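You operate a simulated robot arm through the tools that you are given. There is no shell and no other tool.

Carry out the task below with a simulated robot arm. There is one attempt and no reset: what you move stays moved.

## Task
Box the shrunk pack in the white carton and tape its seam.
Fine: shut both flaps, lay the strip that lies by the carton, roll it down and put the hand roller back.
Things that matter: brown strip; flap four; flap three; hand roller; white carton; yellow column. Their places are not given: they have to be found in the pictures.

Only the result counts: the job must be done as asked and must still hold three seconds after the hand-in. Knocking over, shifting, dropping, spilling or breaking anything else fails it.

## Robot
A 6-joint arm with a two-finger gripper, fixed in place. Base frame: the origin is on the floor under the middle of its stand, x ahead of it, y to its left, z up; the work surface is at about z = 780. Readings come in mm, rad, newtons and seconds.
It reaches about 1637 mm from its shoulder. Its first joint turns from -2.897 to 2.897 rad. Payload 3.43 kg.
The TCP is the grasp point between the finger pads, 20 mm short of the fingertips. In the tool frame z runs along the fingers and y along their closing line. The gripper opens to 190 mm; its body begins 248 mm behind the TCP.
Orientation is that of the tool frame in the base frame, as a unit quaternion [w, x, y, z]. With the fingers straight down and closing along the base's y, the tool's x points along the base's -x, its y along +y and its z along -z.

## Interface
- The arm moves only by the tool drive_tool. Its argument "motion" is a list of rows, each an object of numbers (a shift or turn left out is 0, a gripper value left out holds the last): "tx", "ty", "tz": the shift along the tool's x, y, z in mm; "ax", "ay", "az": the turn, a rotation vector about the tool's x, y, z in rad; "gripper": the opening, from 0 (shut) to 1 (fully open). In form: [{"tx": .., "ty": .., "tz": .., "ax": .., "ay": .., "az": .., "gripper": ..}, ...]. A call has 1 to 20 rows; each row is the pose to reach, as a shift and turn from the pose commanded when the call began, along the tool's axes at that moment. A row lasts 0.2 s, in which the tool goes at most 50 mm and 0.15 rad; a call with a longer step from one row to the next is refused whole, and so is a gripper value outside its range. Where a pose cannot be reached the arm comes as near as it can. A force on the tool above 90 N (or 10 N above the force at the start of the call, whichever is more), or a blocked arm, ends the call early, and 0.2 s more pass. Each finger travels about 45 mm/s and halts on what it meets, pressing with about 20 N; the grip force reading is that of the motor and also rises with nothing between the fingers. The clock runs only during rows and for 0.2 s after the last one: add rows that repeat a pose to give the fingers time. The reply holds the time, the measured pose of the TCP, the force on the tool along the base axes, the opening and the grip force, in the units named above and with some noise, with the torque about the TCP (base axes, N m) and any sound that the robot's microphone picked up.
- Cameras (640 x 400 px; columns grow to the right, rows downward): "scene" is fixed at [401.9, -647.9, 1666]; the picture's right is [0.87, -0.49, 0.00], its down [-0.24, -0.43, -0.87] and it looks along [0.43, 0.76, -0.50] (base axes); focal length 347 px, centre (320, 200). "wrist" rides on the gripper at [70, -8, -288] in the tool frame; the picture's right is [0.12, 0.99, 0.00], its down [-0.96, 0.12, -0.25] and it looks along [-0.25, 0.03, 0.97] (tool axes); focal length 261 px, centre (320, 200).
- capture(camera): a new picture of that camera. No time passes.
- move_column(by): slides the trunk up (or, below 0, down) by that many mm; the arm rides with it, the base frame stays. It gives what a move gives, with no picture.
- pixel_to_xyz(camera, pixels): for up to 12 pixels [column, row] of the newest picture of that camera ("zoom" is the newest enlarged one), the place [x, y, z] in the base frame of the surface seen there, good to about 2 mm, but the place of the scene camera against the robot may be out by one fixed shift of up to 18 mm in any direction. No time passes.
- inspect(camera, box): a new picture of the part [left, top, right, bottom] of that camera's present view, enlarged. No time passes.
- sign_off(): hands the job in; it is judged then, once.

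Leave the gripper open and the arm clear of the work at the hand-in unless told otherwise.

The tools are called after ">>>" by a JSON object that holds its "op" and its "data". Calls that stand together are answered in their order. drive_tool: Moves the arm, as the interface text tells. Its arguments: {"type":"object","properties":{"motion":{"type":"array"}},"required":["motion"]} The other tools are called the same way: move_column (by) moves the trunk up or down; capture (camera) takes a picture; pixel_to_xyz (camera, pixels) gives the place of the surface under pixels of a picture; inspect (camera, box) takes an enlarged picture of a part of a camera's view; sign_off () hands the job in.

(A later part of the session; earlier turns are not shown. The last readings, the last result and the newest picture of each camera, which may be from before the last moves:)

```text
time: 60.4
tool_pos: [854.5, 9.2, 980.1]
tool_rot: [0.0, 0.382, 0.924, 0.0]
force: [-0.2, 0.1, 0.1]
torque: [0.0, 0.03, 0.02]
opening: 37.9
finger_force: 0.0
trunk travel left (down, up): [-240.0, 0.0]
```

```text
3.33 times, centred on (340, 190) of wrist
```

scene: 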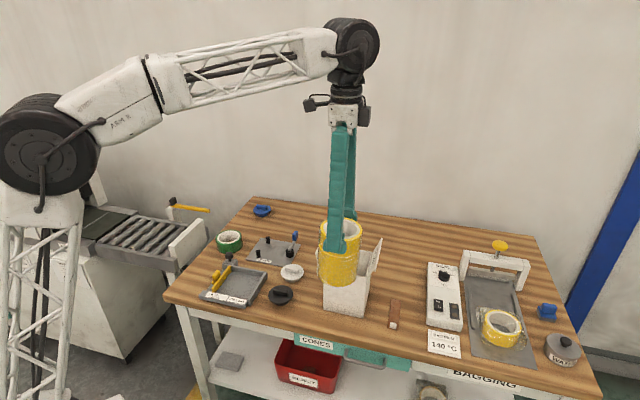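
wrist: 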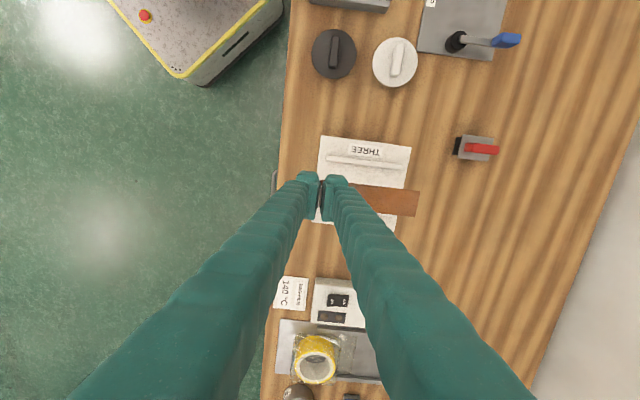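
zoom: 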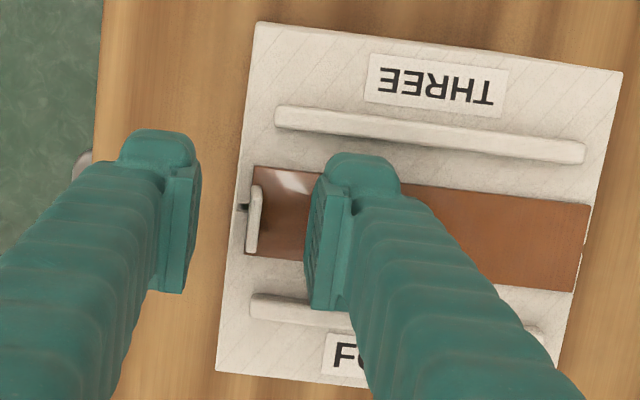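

The strip lies straight over the seam and the tab is free. I'll raise straight up, then travel toward the hand roller near (1003, 267) to look at it from above.

>>> {"op": "drive_tool", "data": {"motion": [{"tz": -20}, {"tz": -55}, {"tz": -95}, {"tz": -100, "tx": 8, "ty": 40}, {"tz": -100, "tx": 15, "ty": 82}, {"tz": -100, "tx": 23, "ty": 125}, {"tz": -90, "tx": 31, "ty": 168}, {"tz": -70, "tx": 39, "ty": 210}, {"tz": -50, "tx": 47, "ty": 250}, {"tz": -30, "tx": 53, "ty": 280}, {"tz": -20, "tx": 53, "ty": 287}, {"tz": -20, "tx": 53, "ty": 287}]}}

>>> {"op": "capture", "data": {"camera": "wrist"}}

>>> {"op": "inspect", "data": {"camera": "scene", "box": [290, 210, 410, 330]}}

```text
time: 63.0
tool_pos: [1019.7, 250.2, 999.4]
tool_rot: [-0.001, 0.381, 0.924, 0.0]
force: [-0.1, -0.6, -0.7]
torque: [0.01, -0.02, 0.03]
opening: 37.9
finger_force: 0.1
trunk travel left (down, up): [-240.0, 0.0]
```

```text
taken
```

wrist: 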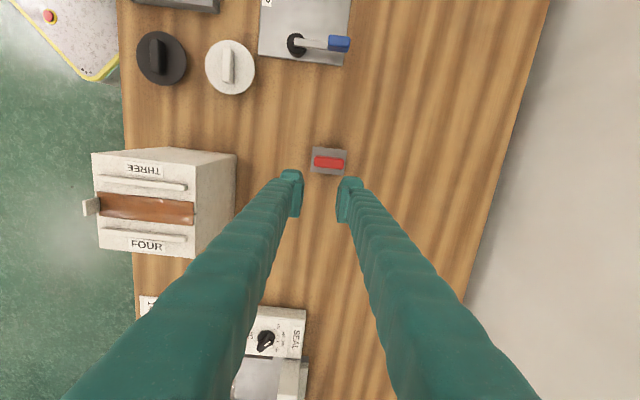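

```text
3.33 times, centred on (350, 270) of scene
```

zoom: 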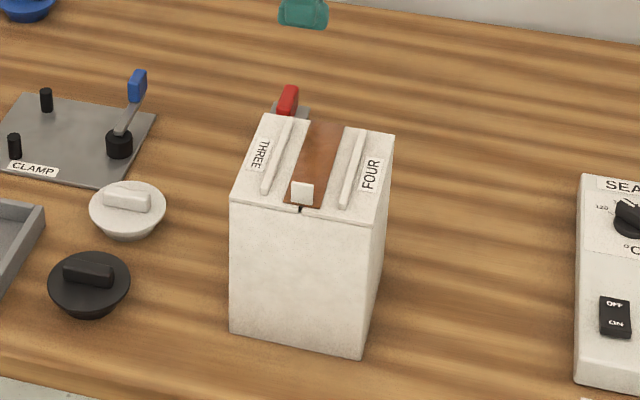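

The strip sits nicely on the carton. Now I'll zoom on the roller at wrist (328,161).

>>> {"op": "inspect", "data": {"camera": "wrist", "box": [288, 136, 368, 186]}}

>>> {"op": "pixel_to_xyz", "data": {"camera": "zoom", "pixels": [[220, 210], [390, 215], [300, 190], [300, 230], [186, 100], [470, 115], [180, 280], [460, 300], [300, 140], [300, 210], [380, 205], [230, 205]]}}

```text
8.00 times, centred on (328, 161) of wrist
```

zoom: 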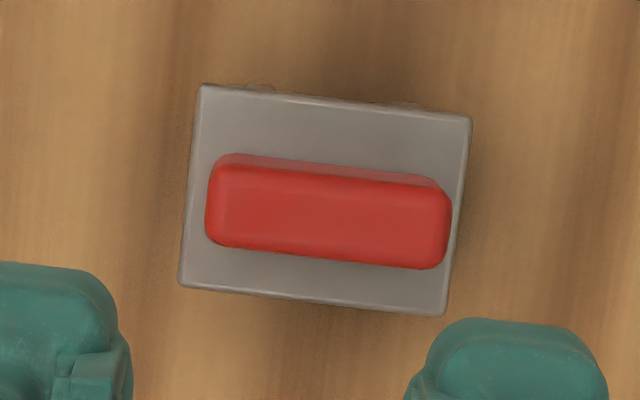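

```text
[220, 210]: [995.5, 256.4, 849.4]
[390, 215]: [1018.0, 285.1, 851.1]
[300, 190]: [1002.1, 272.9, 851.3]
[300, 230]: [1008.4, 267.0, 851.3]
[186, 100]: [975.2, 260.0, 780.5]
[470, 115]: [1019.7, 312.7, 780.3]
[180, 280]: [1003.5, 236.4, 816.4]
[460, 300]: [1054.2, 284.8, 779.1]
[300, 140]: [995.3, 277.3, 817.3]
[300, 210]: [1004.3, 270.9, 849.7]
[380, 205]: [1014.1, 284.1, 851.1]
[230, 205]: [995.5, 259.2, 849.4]
```

The roller is in line with s: its grey plate top is at z≈817 and the red handle top at z≈851, about 51 mm long and 20 mm wide. I'll query the handle and plate corners to get the centre.

>>> {"op": "pixel_to_xyz", "data": {"camera": "zoom", "pixels": [[213, 195], [213, 235], [445, 215], [440, 258], [330, 185], [325, 250], [205, 92], [464, 120], [186, 282], [442, 308], [330, 100], [320, 295]]}}

>>> {"op": "inspect", "data": {"camera": "scene", "box": [325, 220, 355, 250]}}

```text
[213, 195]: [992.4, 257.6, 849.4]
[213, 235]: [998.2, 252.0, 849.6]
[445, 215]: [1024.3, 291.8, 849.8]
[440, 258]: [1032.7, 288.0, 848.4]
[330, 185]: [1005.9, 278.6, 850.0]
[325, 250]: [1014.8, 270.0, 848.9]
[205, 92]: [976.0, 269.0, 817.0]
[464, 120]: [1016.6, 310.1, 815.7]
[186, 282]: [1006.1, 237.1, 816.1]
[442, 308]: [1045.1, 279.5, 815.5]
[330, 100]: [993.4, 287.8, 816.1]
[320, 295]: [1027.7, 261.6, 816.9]
```

```text
13.33 times, centred on (340, 235) of scene
```

zoom: 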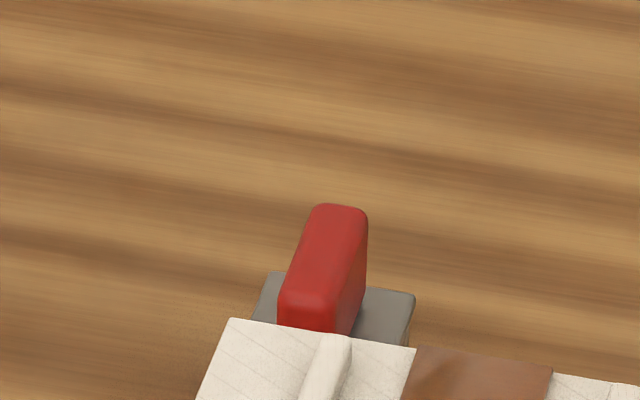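

The handle centre is at about (1010.7, 274.1), s≈908.5, t≈−520.8, and the plate is centred at s≈908.6, t≈−521.2; I'll remember this for putting it back. I'll turn the tool −90° so the fingers close across the handle, and centre over it with a 60 mm opening.

>>> {"op": "drive_tool", "data": {"motion": [{"tx": 8, "ty": 4, "az": -0.14, "gripper": 0.32}, {"tx": 16, "ty": 7, "az": -0.28, "gripper": 0.32}, {"tx": 23.9, "ty": 10.7, "az": -0.42}, {"tx": 23.9, "ty": 10.7, "az": -0.56}, {"tx": 23.9, "ty": 10.7, "az": -0.7}, {"tx": 23.9, "ty": 10.7, "az": -0.84}, {"tx": 23.9, "ty": 10.7, "az": -0.98}, {"tx": 23.9, "ty": 10.7, "az": -1.12}, {"tx": 23.9, "ty": 10.7, "az": -1.26}, {"tx": 23.9, "ty": 10.7, "az": -1.4}, {"tx": 23.9, "ty": 10.7, "az": -1.5}, {"tx": 23.9, "ty": 10.7, "az": -1.5708}, {"tx": 23.9, "ty": 10.7, "az": -1.5708}]}}

>>> {"op": "capture", "data": {"camera": "wrist"}}

>>> {"op": "inspect", "data": {"camera": "wrist", "box": [270, 130, 370, 200]}}

```text
time: 65.8
tool_pos: [1009.6, 274.2, 1001.1]
tool_rot: [-0.001, -0.383, 0.924, 0.0]
force: [-0.4, 0.0, 0.2]
torque: [-0.01, 0.02, -0.04]
opening: 60.7
finger_force: 0.1
trunk travel left (down, up): [-240.0, 0.0]
```

```text
taken
```

wrist: 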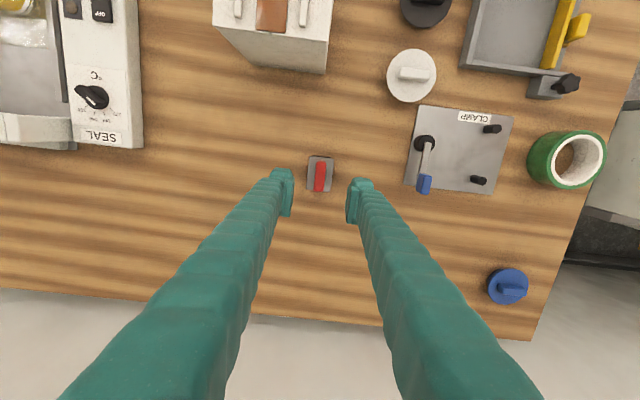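

```text
5.71 times, centred on (320, 165) of wrist
```

zoom: 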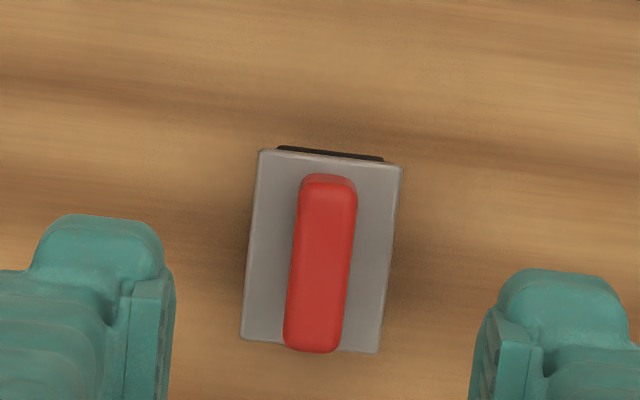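

The black wheel peeks out at the low-s end of the plate. The handle is centred between the fingers, which I'll verify with coordinates.

>>> {"op": "pixel_to_xyz", "data": {"camera": "zoom", "pixels": [[303, 260], [350, 260], [325, 185], [312, 342], [262, 155], [398, 170], [245, 335], [376, 348], [283, 150], [380, 160], [325, 260], [330, 154]]}}

```text
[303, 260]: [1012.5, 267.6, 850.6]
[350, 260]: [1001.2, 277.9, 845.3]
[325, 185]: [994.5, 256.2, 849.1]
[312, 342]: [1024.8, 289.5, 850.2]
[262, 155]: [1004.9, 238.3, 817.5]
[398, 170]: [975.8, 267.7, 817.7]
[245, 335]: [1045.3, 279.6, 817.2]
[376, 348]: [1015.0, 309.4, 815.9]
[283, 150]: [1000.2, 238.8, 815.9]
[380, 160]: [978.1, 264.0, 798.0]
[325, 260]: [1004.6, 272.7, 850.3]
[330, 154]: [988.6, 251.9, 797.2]
```

It's centred within 1 mm. I'll descend to TCP z≈841, with the tips about 4 mm above the plate, keeping the 60 mm opening.

>>> {"op": "drive_tool", "data": {"motion": [{"tz": 35}, {"tz": 75}, {"tz": 110}, {"tz": 135}, {"tz": 150}, {"tz": 158}, {"tz": 159.5}, {"tz": 159.5}]}}

>>> {"op": "inspect", "data": {"camera": "wrist", "box": [260, 130, 380, 230]}}

```text
time: 67.6
tool_pos: [1010.0, 273.5, 840.7]
tool_rot: [0.0, -0.384, 0.924, 0.001]
force: [0.7, 1.0, 0.2]
torque: [0.02, 0.0, 0.0]
opening: 61.3
finger_force: 0.1
trunk travel left (down, up): [-240.0, 0.0]
```

```text
4.00 times, centred on (320, 180) of wrist
```

zoom: 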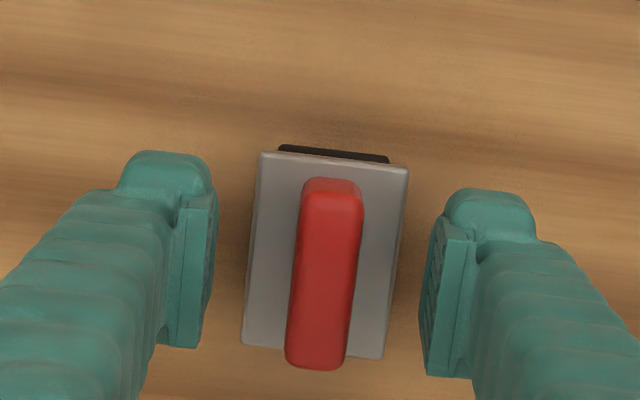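

The handle is midway between the pads. I'll close on it.

>>> {"op": "drive_tool", "data": {"motion": [{"gripper": 0.0}, {"gripper": 0.0}, {"gripper": 0.0}, {"gripper": 0.0}, {"gripper": 0.0}]}}

>>> {"op": "inspect", "data": {"camera": "wrist", "box": [260, 130, 380, 230]}}

```text
time: 68.8
tool_pos: [1010.4, 274.0, 841.1]
tool_rot: [-0.001, -0.383, 0.924, 0.0]
force: [-0.7, 0.8, -0.1]
torque: [-0.01, 0.02, 0.02]
opening: 16.8
finger_force: 20.2
trunk travel left (down, up): [-240.0, 0.0]
```

```text
4.00 times, centred on (320, 180) of wrist
```

zoom: 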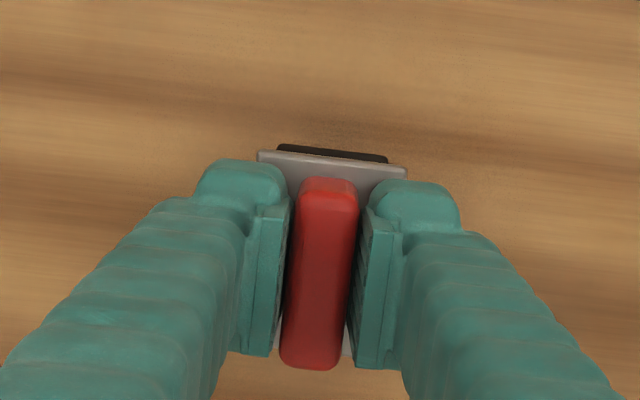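

It's gripped at 16.8 mm. I'll lift slowly to a height where the scene camera can see the roller's underside.

>>> {"op": "drive_tool", "data": {"motion": [{"tz": -4, "gripper": 0.0}, {"tz": -12}, {"tz": -25}, {"tz": -45}, {"tz": -70}, {"tz": -100}, {"tz": -130}, {"tz": -155}, {"tz": -172}, {"tz": -180}, {"tz": -180}]}}

>>> {"op": "inspect", "data": {"camera": "scene", "box": [300, 130, 400, 240]}}

>>> {"op": "inspect", "data": {"camera": "wrist", "box": [260, 130, 380, 230]}}

```text
time: 71.2
tool_pos: [1010.5, 273.6, 1021.4]
tool_rot: [0.0, -0.382, 0.924, 0.0]
force: [0.2, 0.1, -0.8]
torque: [-0.01, 0.01, -0.02]
opening: 16.7
finger_force: 19.8
trunk travel left (down, up): [-240.0, 0.0]
```

```text
3.64 times, centred on (350, 185) of scene
```

zoom: 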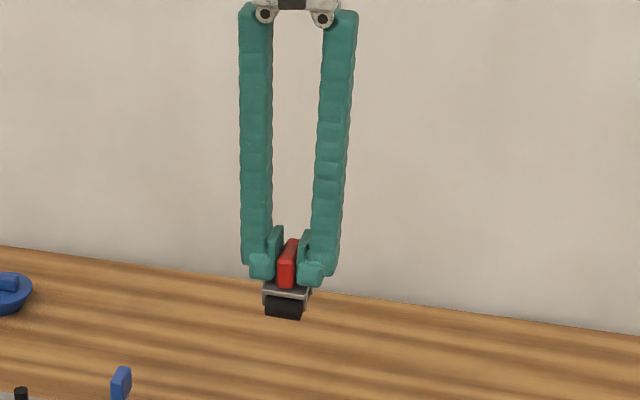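

```text
4.00 times, centred on (320, 180) of wrist
```

zoom: 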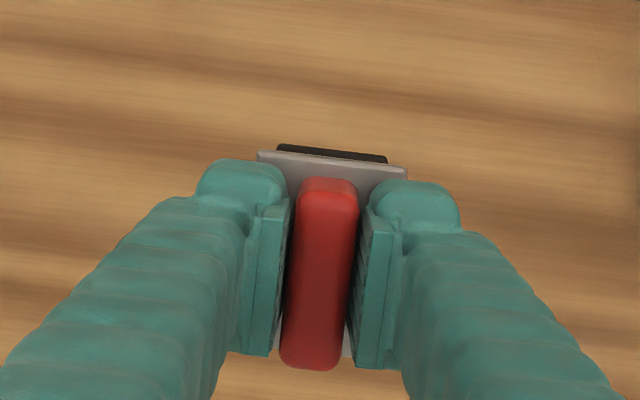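

The roller is held firmly and level. I'll zoom on its underside wheel(s).

>>> {"op": "inspect", "data": {"camera": "scene", "box": [315, 190, 355, 225]}}

>>> {"op": "pixel_to_xyz", "data": {"camera": "zoom", "pixels": [[320, 200], [260, 260], [320, 300], [360, 300], [260, 300], [300, 330], [380, 270], [330, 270], [300, 280], [250, 220], [390, 260]]}}

```text
11.43 times, centred on (335, 208) of scene
```

zoom: 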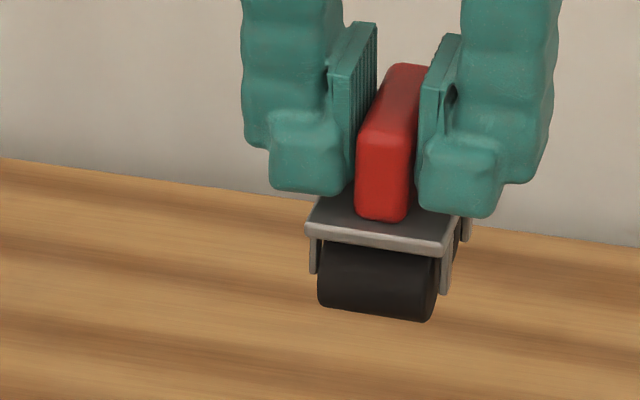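

```text
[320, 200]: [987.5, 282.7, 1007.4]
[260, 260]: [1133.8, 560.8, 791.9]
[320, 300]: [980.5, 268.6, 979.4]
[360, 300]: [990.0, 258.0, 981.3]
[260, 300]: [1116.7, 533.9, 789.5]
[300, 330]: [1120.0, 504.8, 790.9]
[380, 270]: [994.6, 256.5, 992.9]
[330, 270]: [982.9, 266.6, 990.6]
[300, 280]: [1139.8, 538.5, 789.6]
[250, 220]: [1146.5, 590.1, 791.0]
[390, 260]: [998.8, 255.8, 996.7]
```

The roller has two drums, front and rear, under the plate and stands level. The wheel bottom is 61 mm below the TCP, so contact with the strip top (z≈956.5) should come at TCP z≈1017.5. I'll bring it around from the far (+s) side, rising as I go, to avoid the tab and ribs.

>>> {"op": "drive_tool", "data": {"motion": [{"tx": 8, "ty": -8, "tz": -3, "gripper": 0.0}, {"tx": 26, "ty": -26, "tz": -10}, {"tx": 48, "ty": -48, "tz": -20}, {"tx": 68, "ty": -68, "tz": -32}, {"tx": 78.5, "ty": -78.2, "tz": -42}, {"tx": 82, "ty": -78.2, "tz": -45}, {"tx": 82, "ty": -78.2, "tz": -45}]}}

>>> {"op": "capture", "data": {"camera": "wrist"}}

>>> {"op": "capture", "data": {"camera": "scene"}}

```text
time: 72.8
tool_pos: [1005.6, 160.8, 1067.0]
tool_rot: [0.001, -0.383, 0.924, 0.0]
force: [0.8, 0.5, -1.6]
torque: [0.01, -0.03, -0.03]
opening: 16.9
finger_force: 20.0
trunk travel left (down, up): [-240.0, 0.0]
```

```text
taken
```

wrist: 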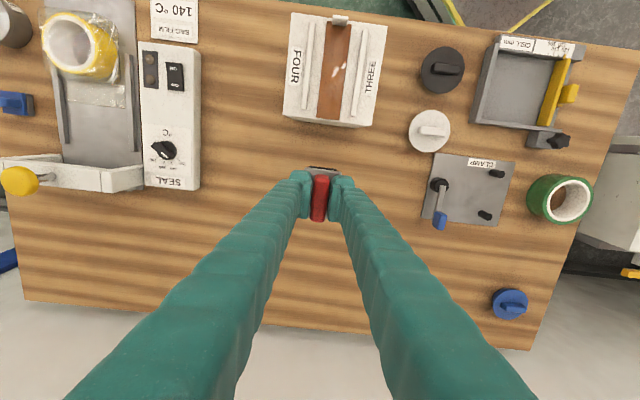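

```text
taken
```

scene: 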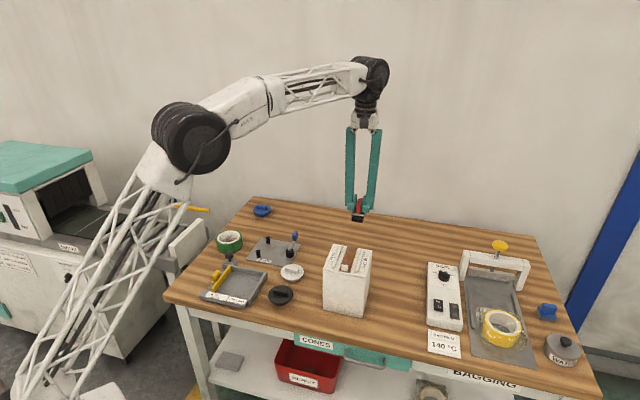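

I have a clear view of the carton from here, so I'll zoom to measure the strip's exact place before rolling.

>>> {"op": "inspect", "data": {"camera": "wrist", "box": [275, 5, 395, 135]}}

>>> {"op": "pixel_to_xyz", "data": {"camera": "zoom", "pixels": [[295, 75], [370, 85], [266, 340], [345, 350], [315, 200], [330, 55], [350, 60], [282, 200], [355, 210], [305, 344], [330, 70], [310, 50]]}}

```text
3.08 times, centred on (335, 70) of wrist
```

zoom: 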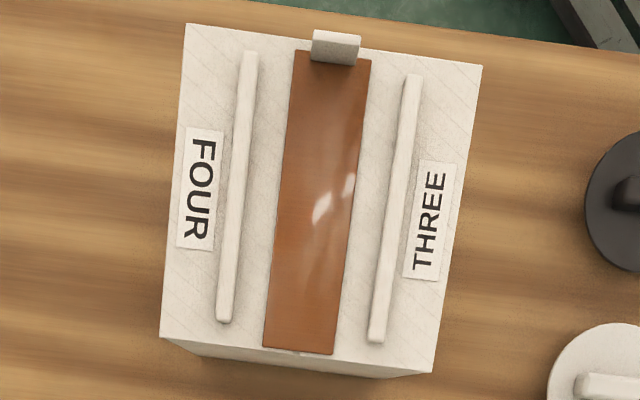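

```text
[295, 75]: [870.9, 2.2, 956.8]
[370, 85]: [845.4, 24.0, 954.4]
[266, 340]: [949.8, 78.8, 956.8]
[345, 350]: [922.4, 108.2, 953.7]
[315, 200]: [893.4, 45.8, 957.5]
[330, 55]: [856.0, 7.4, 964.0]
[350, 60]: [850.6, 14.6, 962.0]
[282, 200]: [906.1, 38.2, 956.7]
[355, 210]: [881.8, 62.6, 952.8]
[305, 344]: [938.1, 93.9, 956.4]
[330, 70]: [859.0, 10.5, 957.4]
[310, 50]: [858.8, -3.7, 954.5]
```

The strip centreline is at t≈−599.3 with its far end at s≈729.7, and the tab face is at s≈613. I'll move the roller over the strip (centre s≈685) and lower to just above contact.

>>> {"op": "drive_tool", "data": {"motion": [{"tx": 10, "gripper": 0.0}, {"tx": 35}, {"tx": 65}, {"tx": 95}, {"tx": 120}, {"tx": 136}, {"tx": 141}, {"tx": 141, "tz": 10}, {"tx": 141, "tz": 22}, {"tx": 141, "tz": 34}, {"tx": 141, "tz": 42}, {"tx": 141, "tz": 46}, {"tx": 141, "tz": 46}]}}

>>> {"op": "inspect", "data": {"camera": "scene", "box": [300, 200, 400, 310]}}

>>> {"op": "inspect", "data": {"camera": "wrist", "box": [240, 100, 400, 240]}}

```text
time: 75.6
tool_pos: [908.6, 62.7, 1019.2]
tool_rot: [0.0, -0.383, 0.924, -0.001]
force: [0.4, -0.2, -2.2]
torque: [0.02, 0.0, 0.03]
opening: 17.2
finger_force: 19.9
trunk travel left (down, up): [-240.0, 0.0]
```

```text
3.64 times, centred on (350, 255) of scene
```

zoom: 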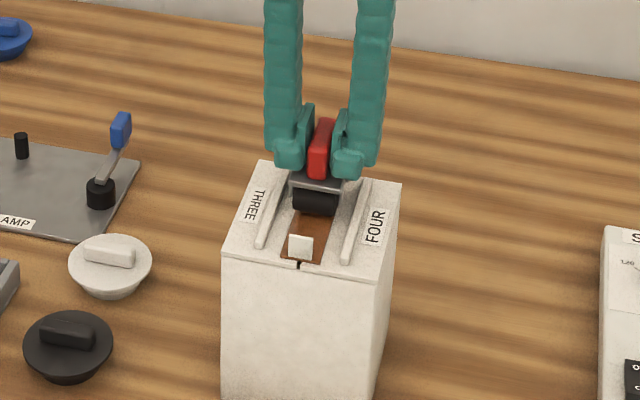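

```text
2.86 times, centred on (320, 170) of wrist
```

zoom: 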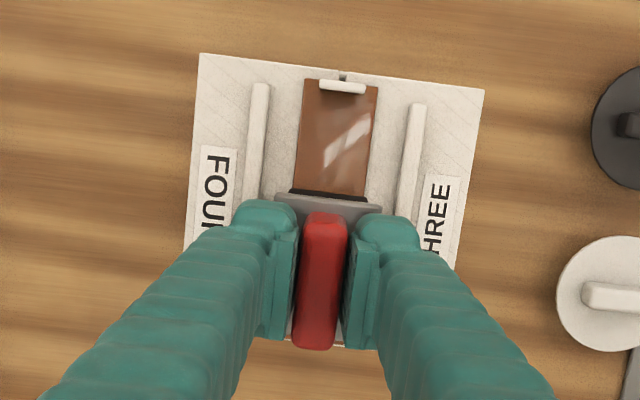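

It's centred and just above the strip. I'll lower in 0.5 mm steps to make contact, and check the wheel front against the tab.

>>> {"op": "pixel_to_xyz", "data": {"camera": "zoom", "pixels": [[330, 191], [345, 85], [345, 93], [330, 185], [330, 196], [305, 85], [372, 95]]}}

>>> {"op": "drive_tool", "data": {"motion": [{"tz": 0.5, "gripper": 0.0}, {"tz": 1.0}, {"tz": 1.5}, {"tz": 2.0}, {"tz": 2.5}, {"tz": 2.5}]}}

```text
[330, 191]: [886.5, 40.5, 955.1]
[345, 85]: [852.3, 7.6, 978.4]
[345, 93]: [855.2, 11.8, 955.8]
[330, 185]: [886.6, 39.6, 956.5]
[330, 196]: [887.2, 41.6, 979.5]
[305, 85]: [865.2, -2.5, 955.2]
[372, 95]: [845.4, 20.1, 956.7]
```

```text
time: 77.0
tool_pos: [908.2, 61.5, 1017.8]
tool_rot: [0.0, -0.383, 0.924, 0.001]
force: [-0.1, 0.1, -1.9]
torque: [0.03, -0.01, -0.01]
opening: 16.8
finger_force: 20.2
trunk travel left (down, up): [-240.0, 0.0]
```

No contact yet (force still about −2 N, the roller's weight). I'll continue down in small steps.

>>> {"op": "drive_tool", "data": {"motion": [{"tz": 0.5, "gripper": 0.0}, {"tz": 1.0}, {"tz": 1.5}, {"tz": 1.5}]}}

```text
time: 78.0
tool_pos: [907.6, 61.2, 1016.4]
tool_rot: [0.0, -0.382, 0.924, 0.0]
force: [0.5, 1.2, 4.2]
torque: [-0.02, -0.05, -0.02]
opening: 16.9
finger_force: 19.8
trunk travel left (down, up): [-240.0, 0.0]
```

Contact is made (4 N). I'll press down a bit more for firm pressure.

>>> {"op": "drive_tool", "data": {"motion": [{"tz": 0.5, "gripper": 0.0}, {"tz": 1.0}, {"tz": 1.3}, {"tz": 1.3}]}}

```text
time: 79.0
tool_pos: [905.9, 59.6, 1015.2]
tool_rot: [0.0, -0.382, 0.924, 0.0]
force: [0.3, 0.2, 18.3]
torque: [0.01, 0.02, -0.02]
opening: 17.0
finger_force: 19.8
trunk travel left (down, up): [-240.0, 0.0]
```

At 18 N of pressure, I'll roll toward the tab slowly, starting with 12 mm, and check the side force.

>>> {"op": "drive_tool", "data": {"motion": [{"tx": 2, "gripper": 0.0}, {"tx": 5}, {"tx": 8}, {"tx": 11}, {"tx": 12}]}}

>>> {"op": "inspect", "data": {"camera": "wrist", "box": [240, 100, 400, 240]}}

```text
time: 80.2
tool_pos: [898.2, 52.3, 1014.9]
tool_rot: [-0.001, -0.383, 0.924, 0.0]
force: [-0.6, -0.1, 12.5]
torque: [0.01, 0.0, 0.01]
opening: 16.8
finger_force: 20.1
trunk travel left (down, up): [-240.0, 0.0]
```

```text
2.86 times, centred on (320, 170) of wrist
```

zoom: 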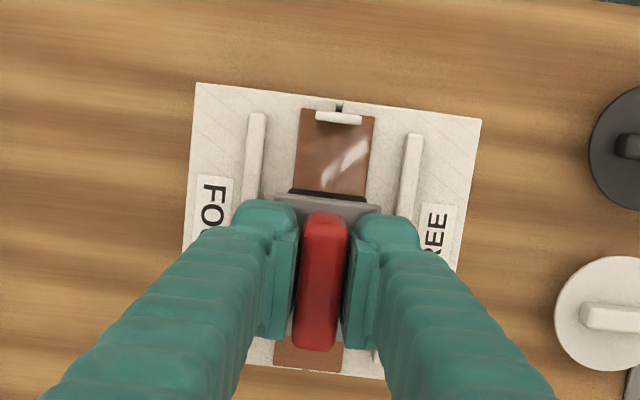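

It rolls freely, with no side force, 12.5 N down and the strip unmoved. I'll add a little pressure and roll on to about 4 mm short of the tab.

>>> {"op": "drive_tool", "data": {"motion": [{"tx": 3, "tz": 0.4, "gripper": 0.0}, {"tx": 7, "tz": 0.5}, {"tx": 11, "tz": 0.5}, {"tx": 15, "tz": 0.5}, {"tx": 19, "tz": 0.5}, {"tx": 23, "tz": 0.5}, {"tx": 25, "tz": 0.5}, {"tx": 25, "tz": 0.5}]}}

>>> {"op": "inspect", "data": {"camera": "wrist", "box": [240, 100, 400, 240]}}

>>> {"op": "inspect", "data": {"camera": "scene", "box": [310, 210, 390, 290]}}

```text
time: 82.0
tool_pos: [880.7, 35.4, 1016.4]
tool_rot: [0.001, -0.383, 0.924, 0.0]
force: [1.0, -0.1, 11.6]
torque: [0.06, -0.02, -0.04]
opening: 17.2
finger_force: 20.5
trunk travel left (down, up): [-240.0, 0.0]
```

```text
2.86 times, centred on (320, 170) of wrist
```

zoom: 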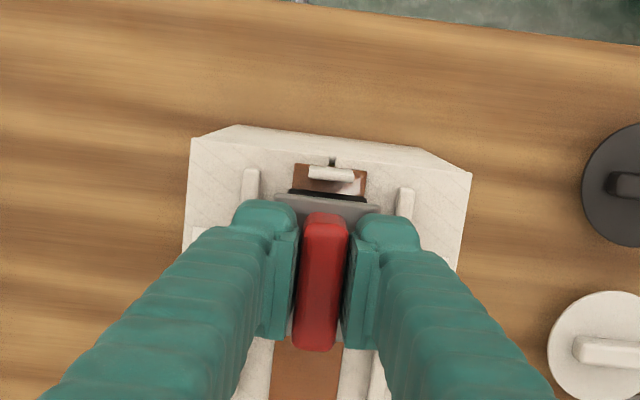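

```text
5.00 times, centred on (350, 250) of scene
```

zoom: 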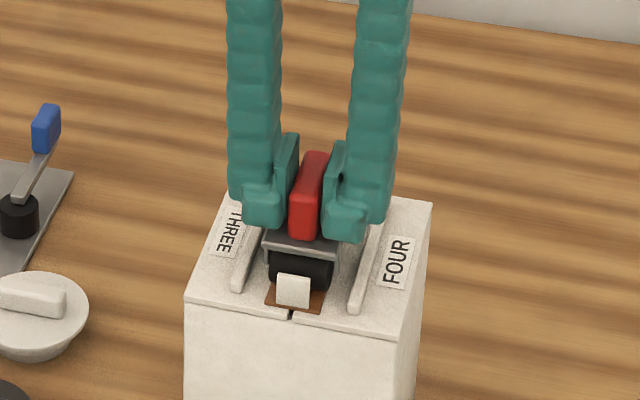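

It's now about 4 mm from the tab at 11.6 N. I'll edge 2 mm closer with a bit more pressure, then roll steadily back along the whole strip to its far end.

>>> {"op": "drive_tool", "data": {"motion": [{"tx": 1, "tz": 0.4, "gripper": 0.0}, {"tx": 2, "tz": 0.8}, {"tx": 2, "tz": 0.8}, {"tx": -2, "tz": 0.8}, {"tx": -6, "tz": 0.8}, {"tx": -10, "tz": 0.8}, {"tx": -14, "tz": 0.8}, {"tx": -18, "tz": 0.8}, {"tx": -22, "tz": 0.8}, {"tx": -26, "tz": 0.8}, {"tx": -30, "tz": 0.8}]}}

```text
time: 84.4
tool_pos: [902.0, 57.9, 1013.2]
tool_rot: [0.0, -0.383, 0.924, 0.0]
force: [0.2, -1.4, 6.8]
torque: [-0.02, -0.01, -0.01]
opening: 17.1
finger_force: 20.1
trunk travel left (down, up): [-240.0, 0.0]
```

The force eased to about 7 N, so I'll check whether the roller slid in the grip or the flaps sagged.

>>> {"op": "inspect", "data": {"camera": "wrist", "box": [240, 100, 400, 240]}}

>>> {"op": "pixel_to_xyz", "data": {"camera": "zoom", "pixels": [[335, 150], [230, 130], [450, 140], [320, 235], [280, 200], [370, 208], [300, 360], [330, 170]]}}

>>> {"op": "inspect", "data": {"camera": "scene", "box": [310, 200, 390, 290]}}

```text
2.86 times, centred on (320, 170) of wrist
```

zoom: 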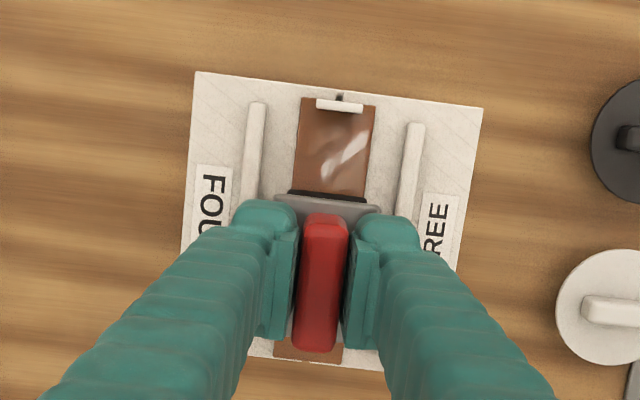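

```text
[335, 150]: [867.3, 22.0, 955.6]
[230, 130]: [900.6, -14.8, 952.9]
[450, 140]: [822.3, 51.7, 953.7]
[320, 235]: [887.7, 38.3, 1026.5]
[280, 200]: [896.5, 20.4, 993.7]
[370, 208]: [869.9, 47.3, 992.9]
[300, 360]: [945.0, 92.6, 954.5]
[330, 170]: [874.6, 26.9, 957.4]
```

```text
4.44 times, centred on (350, 245) of scene
```

zoom: 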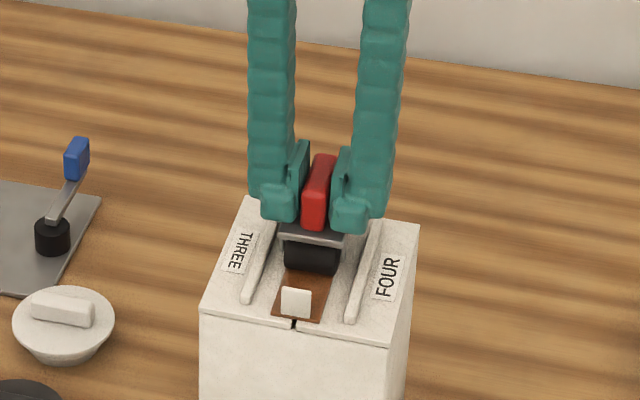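

The handle slid up about 4 mm in the grip, so the fingertips now rest on the roller's plate and push it directly; the flaps are still at z≈953. I'll press 1 mm more and roll on to the far end of the strip.

>>> {"op": "drive_tool", "data": {"motion": [{"tx": -1, "tz": 0.5, "gripper": 0.0}, {"tx": -4, "tz": 1.0}, {"tx": -8, "tz": 1.0}, {"tx": -12, "tz": 1.0}, {"tx": -16, "tz": 1.0}, {"tx": -20, "tz": 1.0}, {"tx": -24, "tz": 1.0}, {"tx": -28, "tz": 1.0}, {"tx": -32, "tz": 1.0}, {"tx": -35, "tz": 1.0}, {"tx": -35, "tz": 1.0}]}}

>>> {"op": "inspect", "data": {"camera": "scene", "box": [310, 200, 390, 290]}}

```text
time: 86.8
tool_pos: [927.6, 80.7, 1014.3]
tool_rot: [-0.001, -0.383, 0.924, 0.0]
force: [-0.1, -0.1, 14.3]
torque: [-0.03, 0.06, 0.01]
opening: 17.0
finger_force: 20.0
trunk travel left (down, up): [-240.0, 0.0]
```

```text
4.44 times, centred on (350, 245) of scene
```

zoom: 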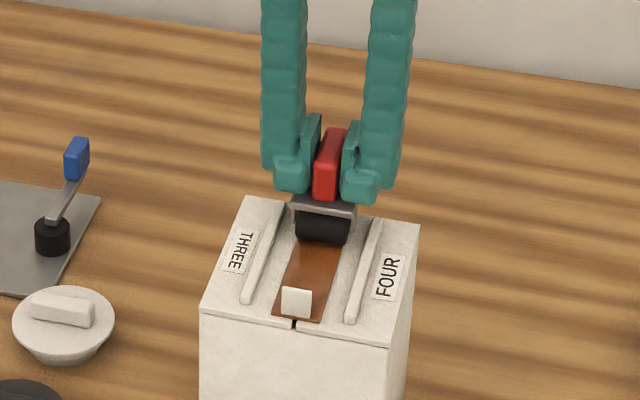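

Now at the far end with 14 N. I'll roll back to the tab end with a touch more pressure for a second pass.

>>> {"op": "drive_tool", "data": {"motion": [{"tx": 2, "tz": 0.5, "gripper": 0.0}, {"tx": 6, "tz": 0.7}, {"tx": 10, "tz": 0.7}, {"tx": 14, "tz": 0.7}, {"tx": 18, "tz": 0.7}, {"tx": 22, "tz": 0.7}, {"tx": 26, "tz": 0.7}, {"tx": 30, "tz": 0.7}, {"tx": 34, "tz": 0.7}, {"tx": 38, "tz": 0.7}, {"tx": 42, "tz": 0.7}, {"tx": 46, "tz": 0.7}, {"tx": 50, "tz": 0.7}, {"tx": 54, "tz": 0.7}, {"tx": 58, "tz": 0.7}, {"tx": 62, "tz": 0.7}, {"tx": 65, "tz": 0.7}, {"tx": 66, "tz": 0.7}, {"tx": 66, "tz": 0.7}]}}

>>> {"op": "inspect", "data": {"camera": "wrist", "box": [240, 100, 400, 240]}}

```text
time: 90.8
tool_pos: [880.8, 33.6, 1011.3]
tool_rot: [0.001, -0.382, 0.924, 0.001]
force: [0.2, -0.3, 12.0]
torque: [0.03, -0.03, -0.01]
opening: 17.0
finger_force: 20.6
trunk travel left (down, up): [-240.0, 0.0]
```

```text
2.86 times, centred on (320, 170) of wrist
```

zoom: 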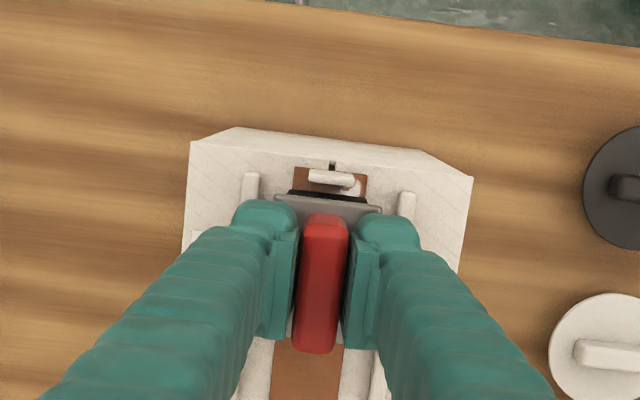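

I'll check the plate, strip and flap heights again from this view.

>>> {"op": "pixel_to_xyz", "data": {"camera": "zoom", "pixels": [[282, 197], [370, 208], [325, 197], [320, 225], [315, 345], [300, 375], [250, 380], [230, 180], [430, 190], [335, 180], [365, 375]]}}

```text
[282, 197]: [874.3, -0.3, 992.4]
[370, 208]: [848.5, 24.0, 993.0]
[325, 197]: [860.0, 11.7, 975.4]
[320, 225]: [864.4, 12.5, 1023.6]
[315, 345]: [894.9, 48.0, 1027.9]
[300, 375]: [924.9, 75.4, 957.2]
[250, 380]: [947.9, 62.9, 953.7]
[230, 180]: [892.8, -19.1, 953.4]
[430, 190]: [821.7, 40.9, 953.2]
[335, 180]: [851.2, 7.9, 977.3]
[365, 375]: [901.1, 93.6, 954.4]
```

The roller is pitched a little (front slightly lower), but it's on the strip and pressing. I'll do a final pass back to the far end with firm pressure, covering the whole strip again.

>>> {"op": "drive_tool", "data": {"motion": [{"tx": 0, "tz": 0.5, "gripper": 0.0}, {"tx": -3, "tz": 0.8}, {"tx": -7, "tz": 0.8}, {"tx": -11, "tz": 0.8}, {"tx": -15, "tz": 0.8}, {"tx": -19, "tz": 0.8}, {"tx": -23, "tz": 0.8}, {"tx": -27, "tz": 0.8}, {"tx": -31, "tz": 0.8}, {"tx": -35, "tz": 0.8}, {"tx": -39, "tz": 0.8}, {"tx": -43, "tz": 0.8}, {"tx": -47, "tz": 0.8}, {"tx": -51, "tz": 0.8}, {"tx": -55, "tz": 0.8}, {"tx": -59, "tz": 0.8}, {"tx": -63, "tz": 0.8}, {"tx": -66, "tz": 0.8}, {"tx": -66, "tz": 0.8}]}}

>>> {"op": "inspect", "data": {"camera": "wrist", "box": [240, 60, 400, 240]}}

>>> {"op": "pixel_to_xyz", "data": {"camera": "zoom", "pixels": [[322, 240], [318, 310], [285, 215], [365, 222], [320, 150], [250, 100], [420, 120]]}}

```text
time: 94.8
tool_pos: [926.2, 80.2, 1011.7]
tool_rot: [0.0, -0.383, 0.924, 0.0]
force: [0.3, -0.3, 21.1]
torque: [-0.07, 0.02, 0.02]
opening: 17.0
finger_force: 20.0
trunk travel left (down, up): [-240.0, 0.0]
```

```text
2.22 times, centred on (320, 150) of wrist
```

zoom: 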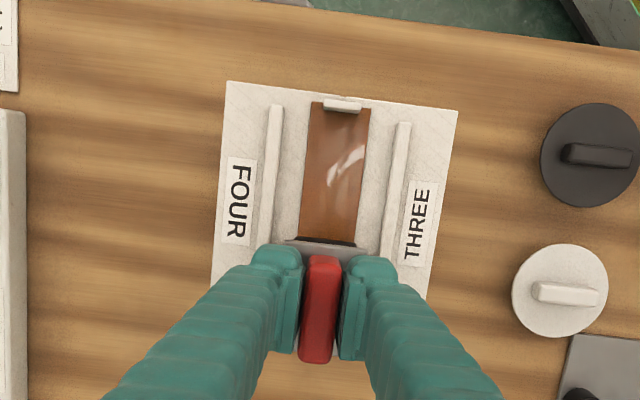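

```text
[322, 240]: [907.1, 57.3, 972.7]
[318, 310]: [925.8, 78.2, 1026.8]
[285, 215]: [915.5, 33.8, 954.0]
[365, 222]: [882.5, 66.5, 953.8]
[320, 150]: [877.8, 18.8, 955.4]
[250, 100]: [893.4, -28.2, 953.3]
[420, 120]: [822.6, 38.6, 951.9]
```

Final pass done at 21 N, and the strip is still straight. I'll lift off vertically, then check the roller's tilt in the grip.

>>> {"op": "drive_tool", "data": {"motion": [{"tz": -5, "gripper": 0.0}, {"tz": -15}, {"tz": -30}, {"tz": -45}, {"tz": -52}, {"tz": -52}]}}

>>> {"op": "inspect", "data": {"camera": "wrist", "box": [260, 130, 380, 230]}}

>>> {"op": "pixel_to_xyz", "data": {"camera": "zoom", "pixels": [[330, 195], [328, 230], [320, 280], [315, 320], [312, 355], [270, 158], [395, 172]]}}

>>> {"op": "inspect", "data": {"camera": "scene", "box": [310, 170, 390, 290]}}

```text
time: 96.2
tool_pos: [927.3, 79.9, 1064.1]
tool_rot: [0.0, -0.383, 0.924, 0.0]
force: [0.3, 0.5, -1.5]
torque: [-0.02, 0.02, 0.01]
opening: 16.9
finger_force: 20.0
trunk travel left (down, up): [-240.0, 0.0]
```

```text
4.00 times, centred on (320, 180) of wrist
```

zoom: 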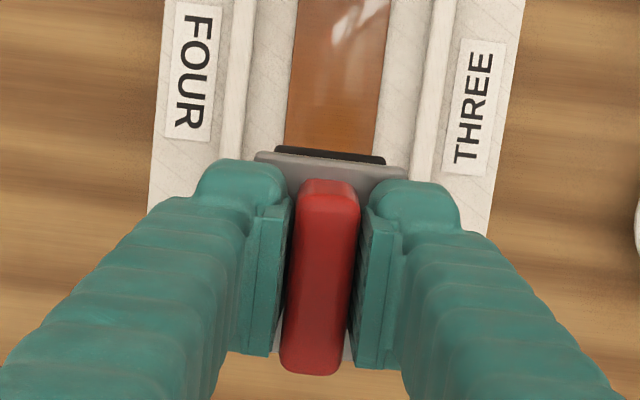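

```text
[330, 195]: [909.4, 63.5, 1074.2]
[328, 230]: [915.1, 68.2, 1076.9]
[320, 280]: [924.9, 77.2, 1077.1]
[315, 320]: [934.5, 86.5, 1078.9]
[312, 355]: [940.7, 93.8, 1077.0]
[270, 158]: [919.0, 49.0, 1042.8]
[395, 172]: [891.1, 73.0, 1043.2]
```

```text
3.33 times, centred on (350, 230) of scene
```

zoom: 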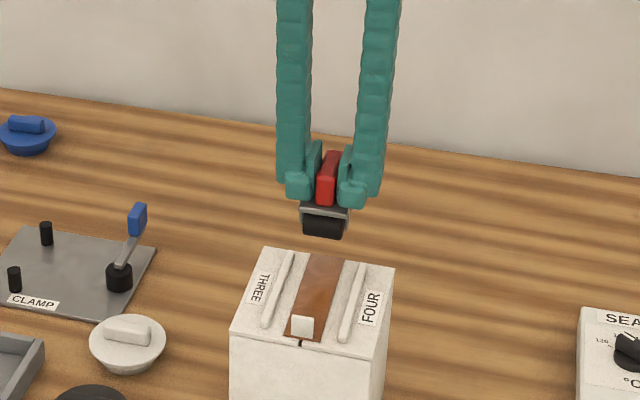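

The roller is held almost level, just 3–4 mm higher in the grip, with no sideways shift. I'll take it back the way I came: out along +s, then across to above its original spot.

>>> {"op": "drive_tool", "data": {"motion": [{"tx": -10, "gripper": 0.0}, {"tx": -35}, {"tx": -65}, {"tx": -95}, {"tx": -113}, {"tx": -123, "ty": 10, "tz": 3}, {"tx": -143, "ty": 30, "tz": 12}, {"tx": -165, "ty": 52, "tz": 24}, {"tx": -183, "ty": 69, "tz": 35}, {"tx": -193, "ty": 77, "tz": 41}, {"tx": -195, "ty": 78.2, "tz": 42}, {"tx": -195, "ty": 78.2, "tz": 42}]}}

>>> {"op": "capture", "data": {"camera": "wrist"}}

```text
time: 98.8
tool_pos: [1008.5, 273.3, 1020.6]
tool_rot: [0.0, -0.383, 0.924, 0.001]
force: [-0.6, -0.4, -1.3]
torque: [-0.03, 0.03, 0.02]
opening: 16.9
finger_force: 20.1
trunk travel left (down, up): [-240.0, 0.0]
```

```text
taken
```

wrist: 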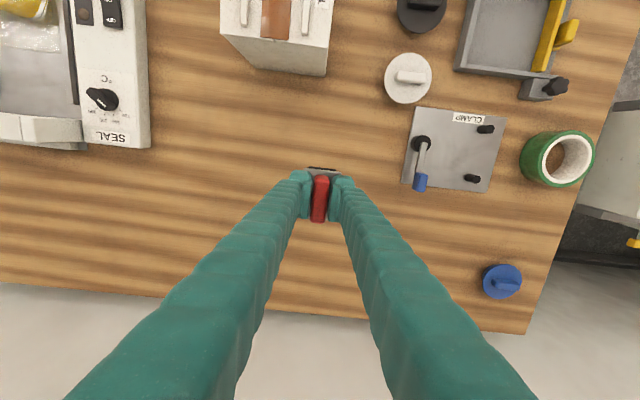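

It's above its original spot with nothing in the way. I'll lower to about 5 mm above the table.

>>> {"op": "drive_tool", "data": {"motion": [{"tz": 20, "gripper": 0.0}, {"tz": 55}, {"tz": 90}, {"tz": 120}, {"tz": 145}, {"tz": 163}, {"tz": 173}, {"tz": 176}, {"tz": 176}]}}

>>> {"op": "inspect", "data": {"camera": "wrist", "box": [260, 130, 380, 230]}}

>>> {"op": "pixel_to_xyz", "data": {"camera": "zoom", "pixels": [[330, 195], [320, 280], [312, 355], [262, 156], [402, 170]]}}

```text
time: 100.8
tool_pos: [1010.0, 274.6, 845.7]
tool_rot: [0.0, -0.382, 0.924, 0.0]
force: [0.3, -0.3, -1.6]
torque: [0.01, -0.01, 0.02]
opening: 17.2
finger_force: 19.6
trunk travel left (down, up): [-240.0, 0.0]
```

```text
4.00 times, centred on (320, 180) of wrist
```

zoom: 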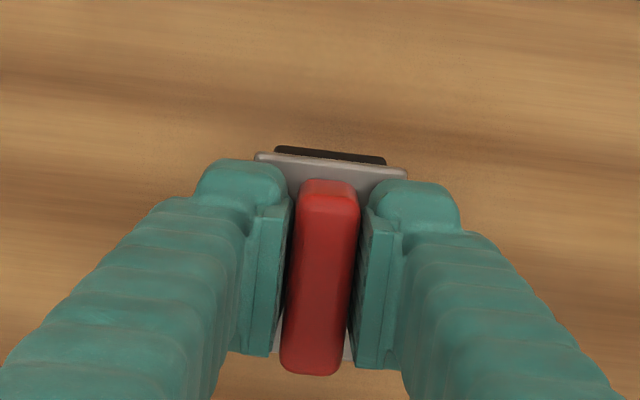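

```text
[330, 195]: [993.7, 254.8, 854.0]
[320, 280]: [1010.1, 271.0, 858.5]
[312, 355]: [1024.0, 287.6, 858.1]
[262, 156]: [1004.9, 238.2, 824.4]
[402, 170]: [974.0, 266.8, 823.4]
```

The plate corners read (1004.9, 238.2) and (974.0, 266.8), the same as the original place, about 7 mm high. I'll lower in 1 mm steps until contact.

>>> {"op": "drive_tool", "data": {"motion": [{"tz": 2, "gripper": 0.0}, {"tz": 4}, {"tz": 5}, {"tz": 6}, {"tz": 7}, {"tz": 7}]}}

```text
time: 102.2
tool_pos: [1009.6, 274.3, 837.4]
tool_rot: [0.001, -0.383, 0.924, -0.001]
force: [0.7, 0.5, -1.9]
torque: [0.01, -0.01, 0.04]
opening: 17.2
finger_force: 19.8
trunk travel left (down, up): [-240.0, 0.0]
```

>>> {"op": "drive_tool", "data": {"motion": [{"tz": 0.5, "gripper": 0.0}, {"tz": 1.0}, {"tz": 1.5}, {"tz": 2.0}, {"tz": 2.0}]}}

```text
time: 103.4
tool_pos: [1011.0, 274.6, 837.2]
tool_rot: [0.0, -0.382, 0.924, 0.0]
force: [0.7, 0.5, 3.5]
torque: [-0.01, -0.01, -0.01]
opening: 16.6
finger_force: 19.9
trunk travel left (down, up): [-240.0, 0.0]
```

Contact with the table (3.5 N). I'll press slightly more to seat both drums level.

>>> {"op": "drive_tool", "data": {"motion": [{"tz": 0.5, "gripper": 0.0}, {"tz": 1.0}, {"tz": 1.3}, {"tz": 1.3}]}}

>>> {"op": "inspect", "data": {"camera": "wrist", "box": [260, 130, 380, 230]}}

>>> {"op": "pixel_to_xyz", "data": {"camera": "zoom", "pixels": [[330, 195], [320, 280], [312, 355], [262, 156], [402, 170]]}}

```text
time: 104.4
tool_pos: [1010.1, 273.8, 835.5]
tool_rot: [0.001, -0.384, 0.924, 0.0]
force: [0.7, -0.1, 18.5]
torque: [0.04, -0.02, 0.03]
opening: 16.9
finger_force: 20.0
trunk travel left (down, up): [-240.0, 0.0]
```

```text
4.00 times, centred on (320, 180) of wrist
```

zoom: 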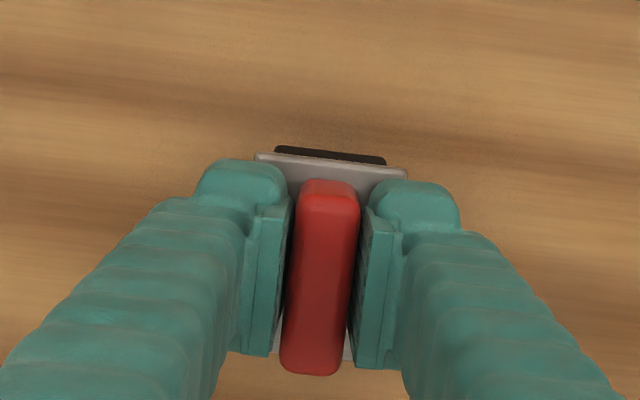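

```text
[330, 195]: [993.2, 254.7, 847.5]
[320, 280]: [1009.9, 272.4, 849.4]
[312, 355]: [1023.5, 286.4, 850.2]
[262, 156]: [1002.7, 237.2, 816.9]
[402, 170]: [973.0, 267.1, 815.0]
```

It's seated at 18 N. I'll ease off 1.5 mm, then open slowly to release the roller.

>>> {"op": "drive_tool", "data": {"motion": [{"tz": -0.8, "gripper": 0.0}, {"tz": -1.5, "gripper": 0.0}, {"tz": -1.5, "gripper": 0.12}, {"tz": -1.5, "gripper": 0.2}, {"tz": -1.5, "gripper": 0.3}, {"tz": -1.5, "gripper": 0.35}, {"tz": -1.5, "gripper": 0.35}, {"tz": -1.5, "gripper": 0.35}]}}

>>> {"op": "inspect", "data": {"camera": "wrist", "box": [260, 130, 380, 230]}}

>>> {"op": "pixel_to_xyz", "data": {"camera": "zoom", "pixels": [[330, 195], [320, 280], [312, 355], [265, 158], [402, 172], [248, 340], [380, 352]]}}

```text
time: 106.2
tool_pos: [1010.2, 273.4, 836.0]
tool_rot: [0.0, -0.383, 0.924, 0.001]
force: [-0.2, 0.1, 0.8]
torque: [0.01, -0.01, -0.01]
opening: 66.4
finger_force: 0.0
trunk travel left (down, up): [-240.0, 0.0]
```

```text
4.00 times, centred on (320, 180) of wrist
```

zoom: 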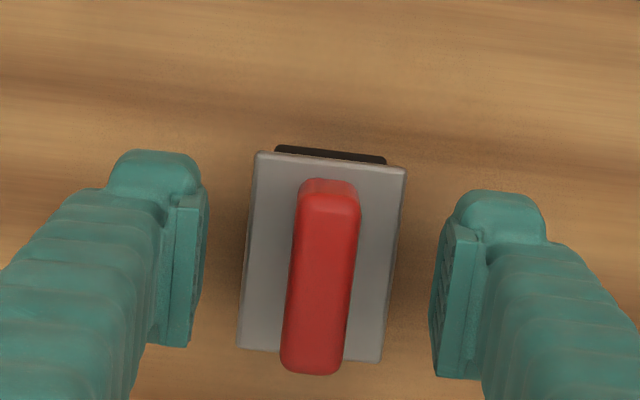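

```text
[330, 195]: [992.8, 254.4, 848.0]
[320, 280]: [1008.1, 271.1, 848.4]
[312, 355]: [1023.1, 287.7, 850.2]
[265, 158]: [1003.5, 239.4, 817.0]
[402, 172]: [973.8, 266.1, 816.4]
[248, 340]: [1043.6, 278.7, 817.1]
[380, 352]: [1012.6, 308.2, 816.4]
```

The roller stands flat at its original place (centre within about 2 mm). I'll raise straight up clear of it.

>>> {"op": "drive_tool", "data": {"motion": [{"tz": -15}, {"tz": -40}, {"tz": -80}, {"tz": -120}, {"tz": -160}, {"tz": -175}, {"tz": -175}]}}

>>> {"op": "capture", "data": {"camera": "wrist"}}

>>> {"op": "capture", "data": {"camera": "scene"}}

```text
time: 107.8
tool_pos: [1010.9, 275.0, 1010.4]
tool_rot: [0.0, -0.382, 0.924, 0.0]
force: [0.4, 0.4, -0.6]
torque: [0.0, 0.02, 0.0]
opening: 66.7
finger_force: 0.0
trunk travel left (down, up): [-240.0, 0.0]
```

```text
taken
```

wrist: 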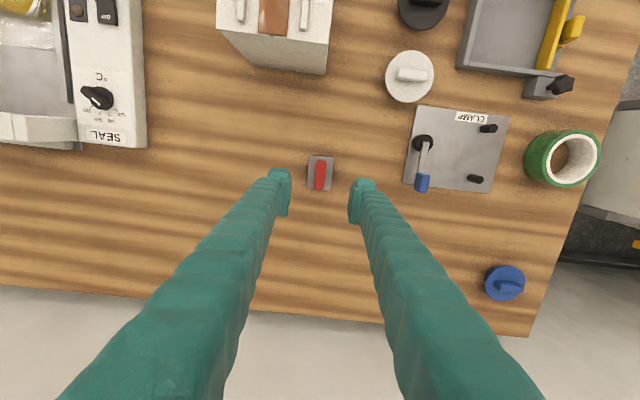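

```text
taken
```

scene: 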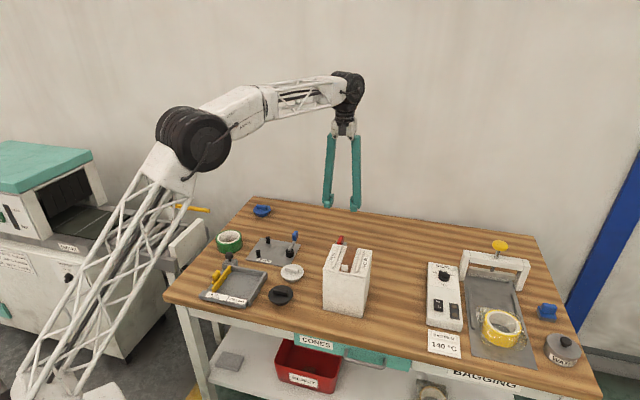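

Everything else looks in place. I'll retreat the arm up and back to a clear position, then inspect the carton and tape once more.

>>> {"op": "drive_tool", "data": {"motion": [{"tx": 15, "ty": 14, "tz": -20}, {"tx": 38, "ty": 35, "tz": -42}, {"tx": 64, "ty": 58, "tz": -64}, {"tx": 90, "ty": 82, "tz": -86}, {"tx": 118, "ty": 107, "tz": -108}, {"tx": 146, "ty": 132, "tz": -130}, {"tx": 174, "ty": 158, "tz": -152}, {"tx": 202, "ty": 183, "tz": -174}, {"tx": 222, "ty": 202, "tz": -188}, {"tx": 230, "ty": 208.6, "tz": -190}, {"tx": 230, "ty": 208.6, "tz": -190}]}}

>>> {"op": "inspect", "data": {"camera": "scene", "box": [300, 220, 400, 320]}}

>>> {"op": "capture", "data": {"camera": "wrist"}}

```text
time: 110.2
tool_pos: [700.3, 258.8, 1199.5]
tool_rot: [-0.001, -0.383, 0.924, 0.0]
force: [-0.2, 0.8, -0.4]
torque: [0.0, -0.02, 0.0]
opening: 66.4
finger_force: 0.1
trunk travel left (down, up): [-240.0, 0.0]
```

```text
4.00 times, centred on (350, 270) of scene
```

zoom: 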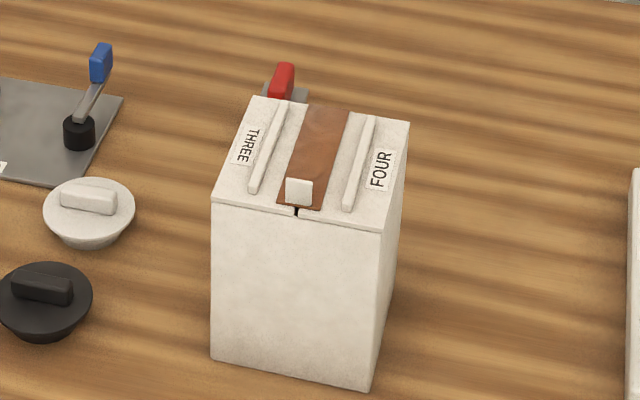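

```text
taken
```

wrist: 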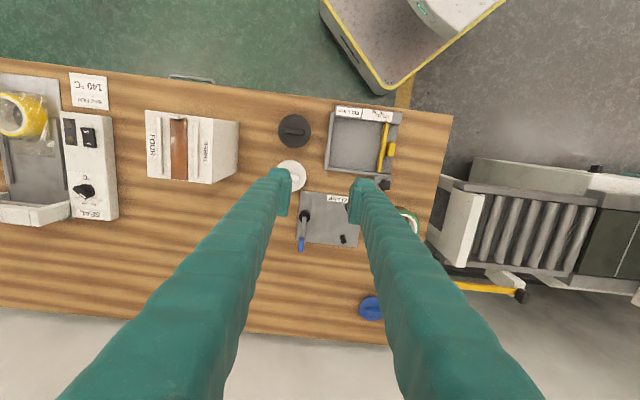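

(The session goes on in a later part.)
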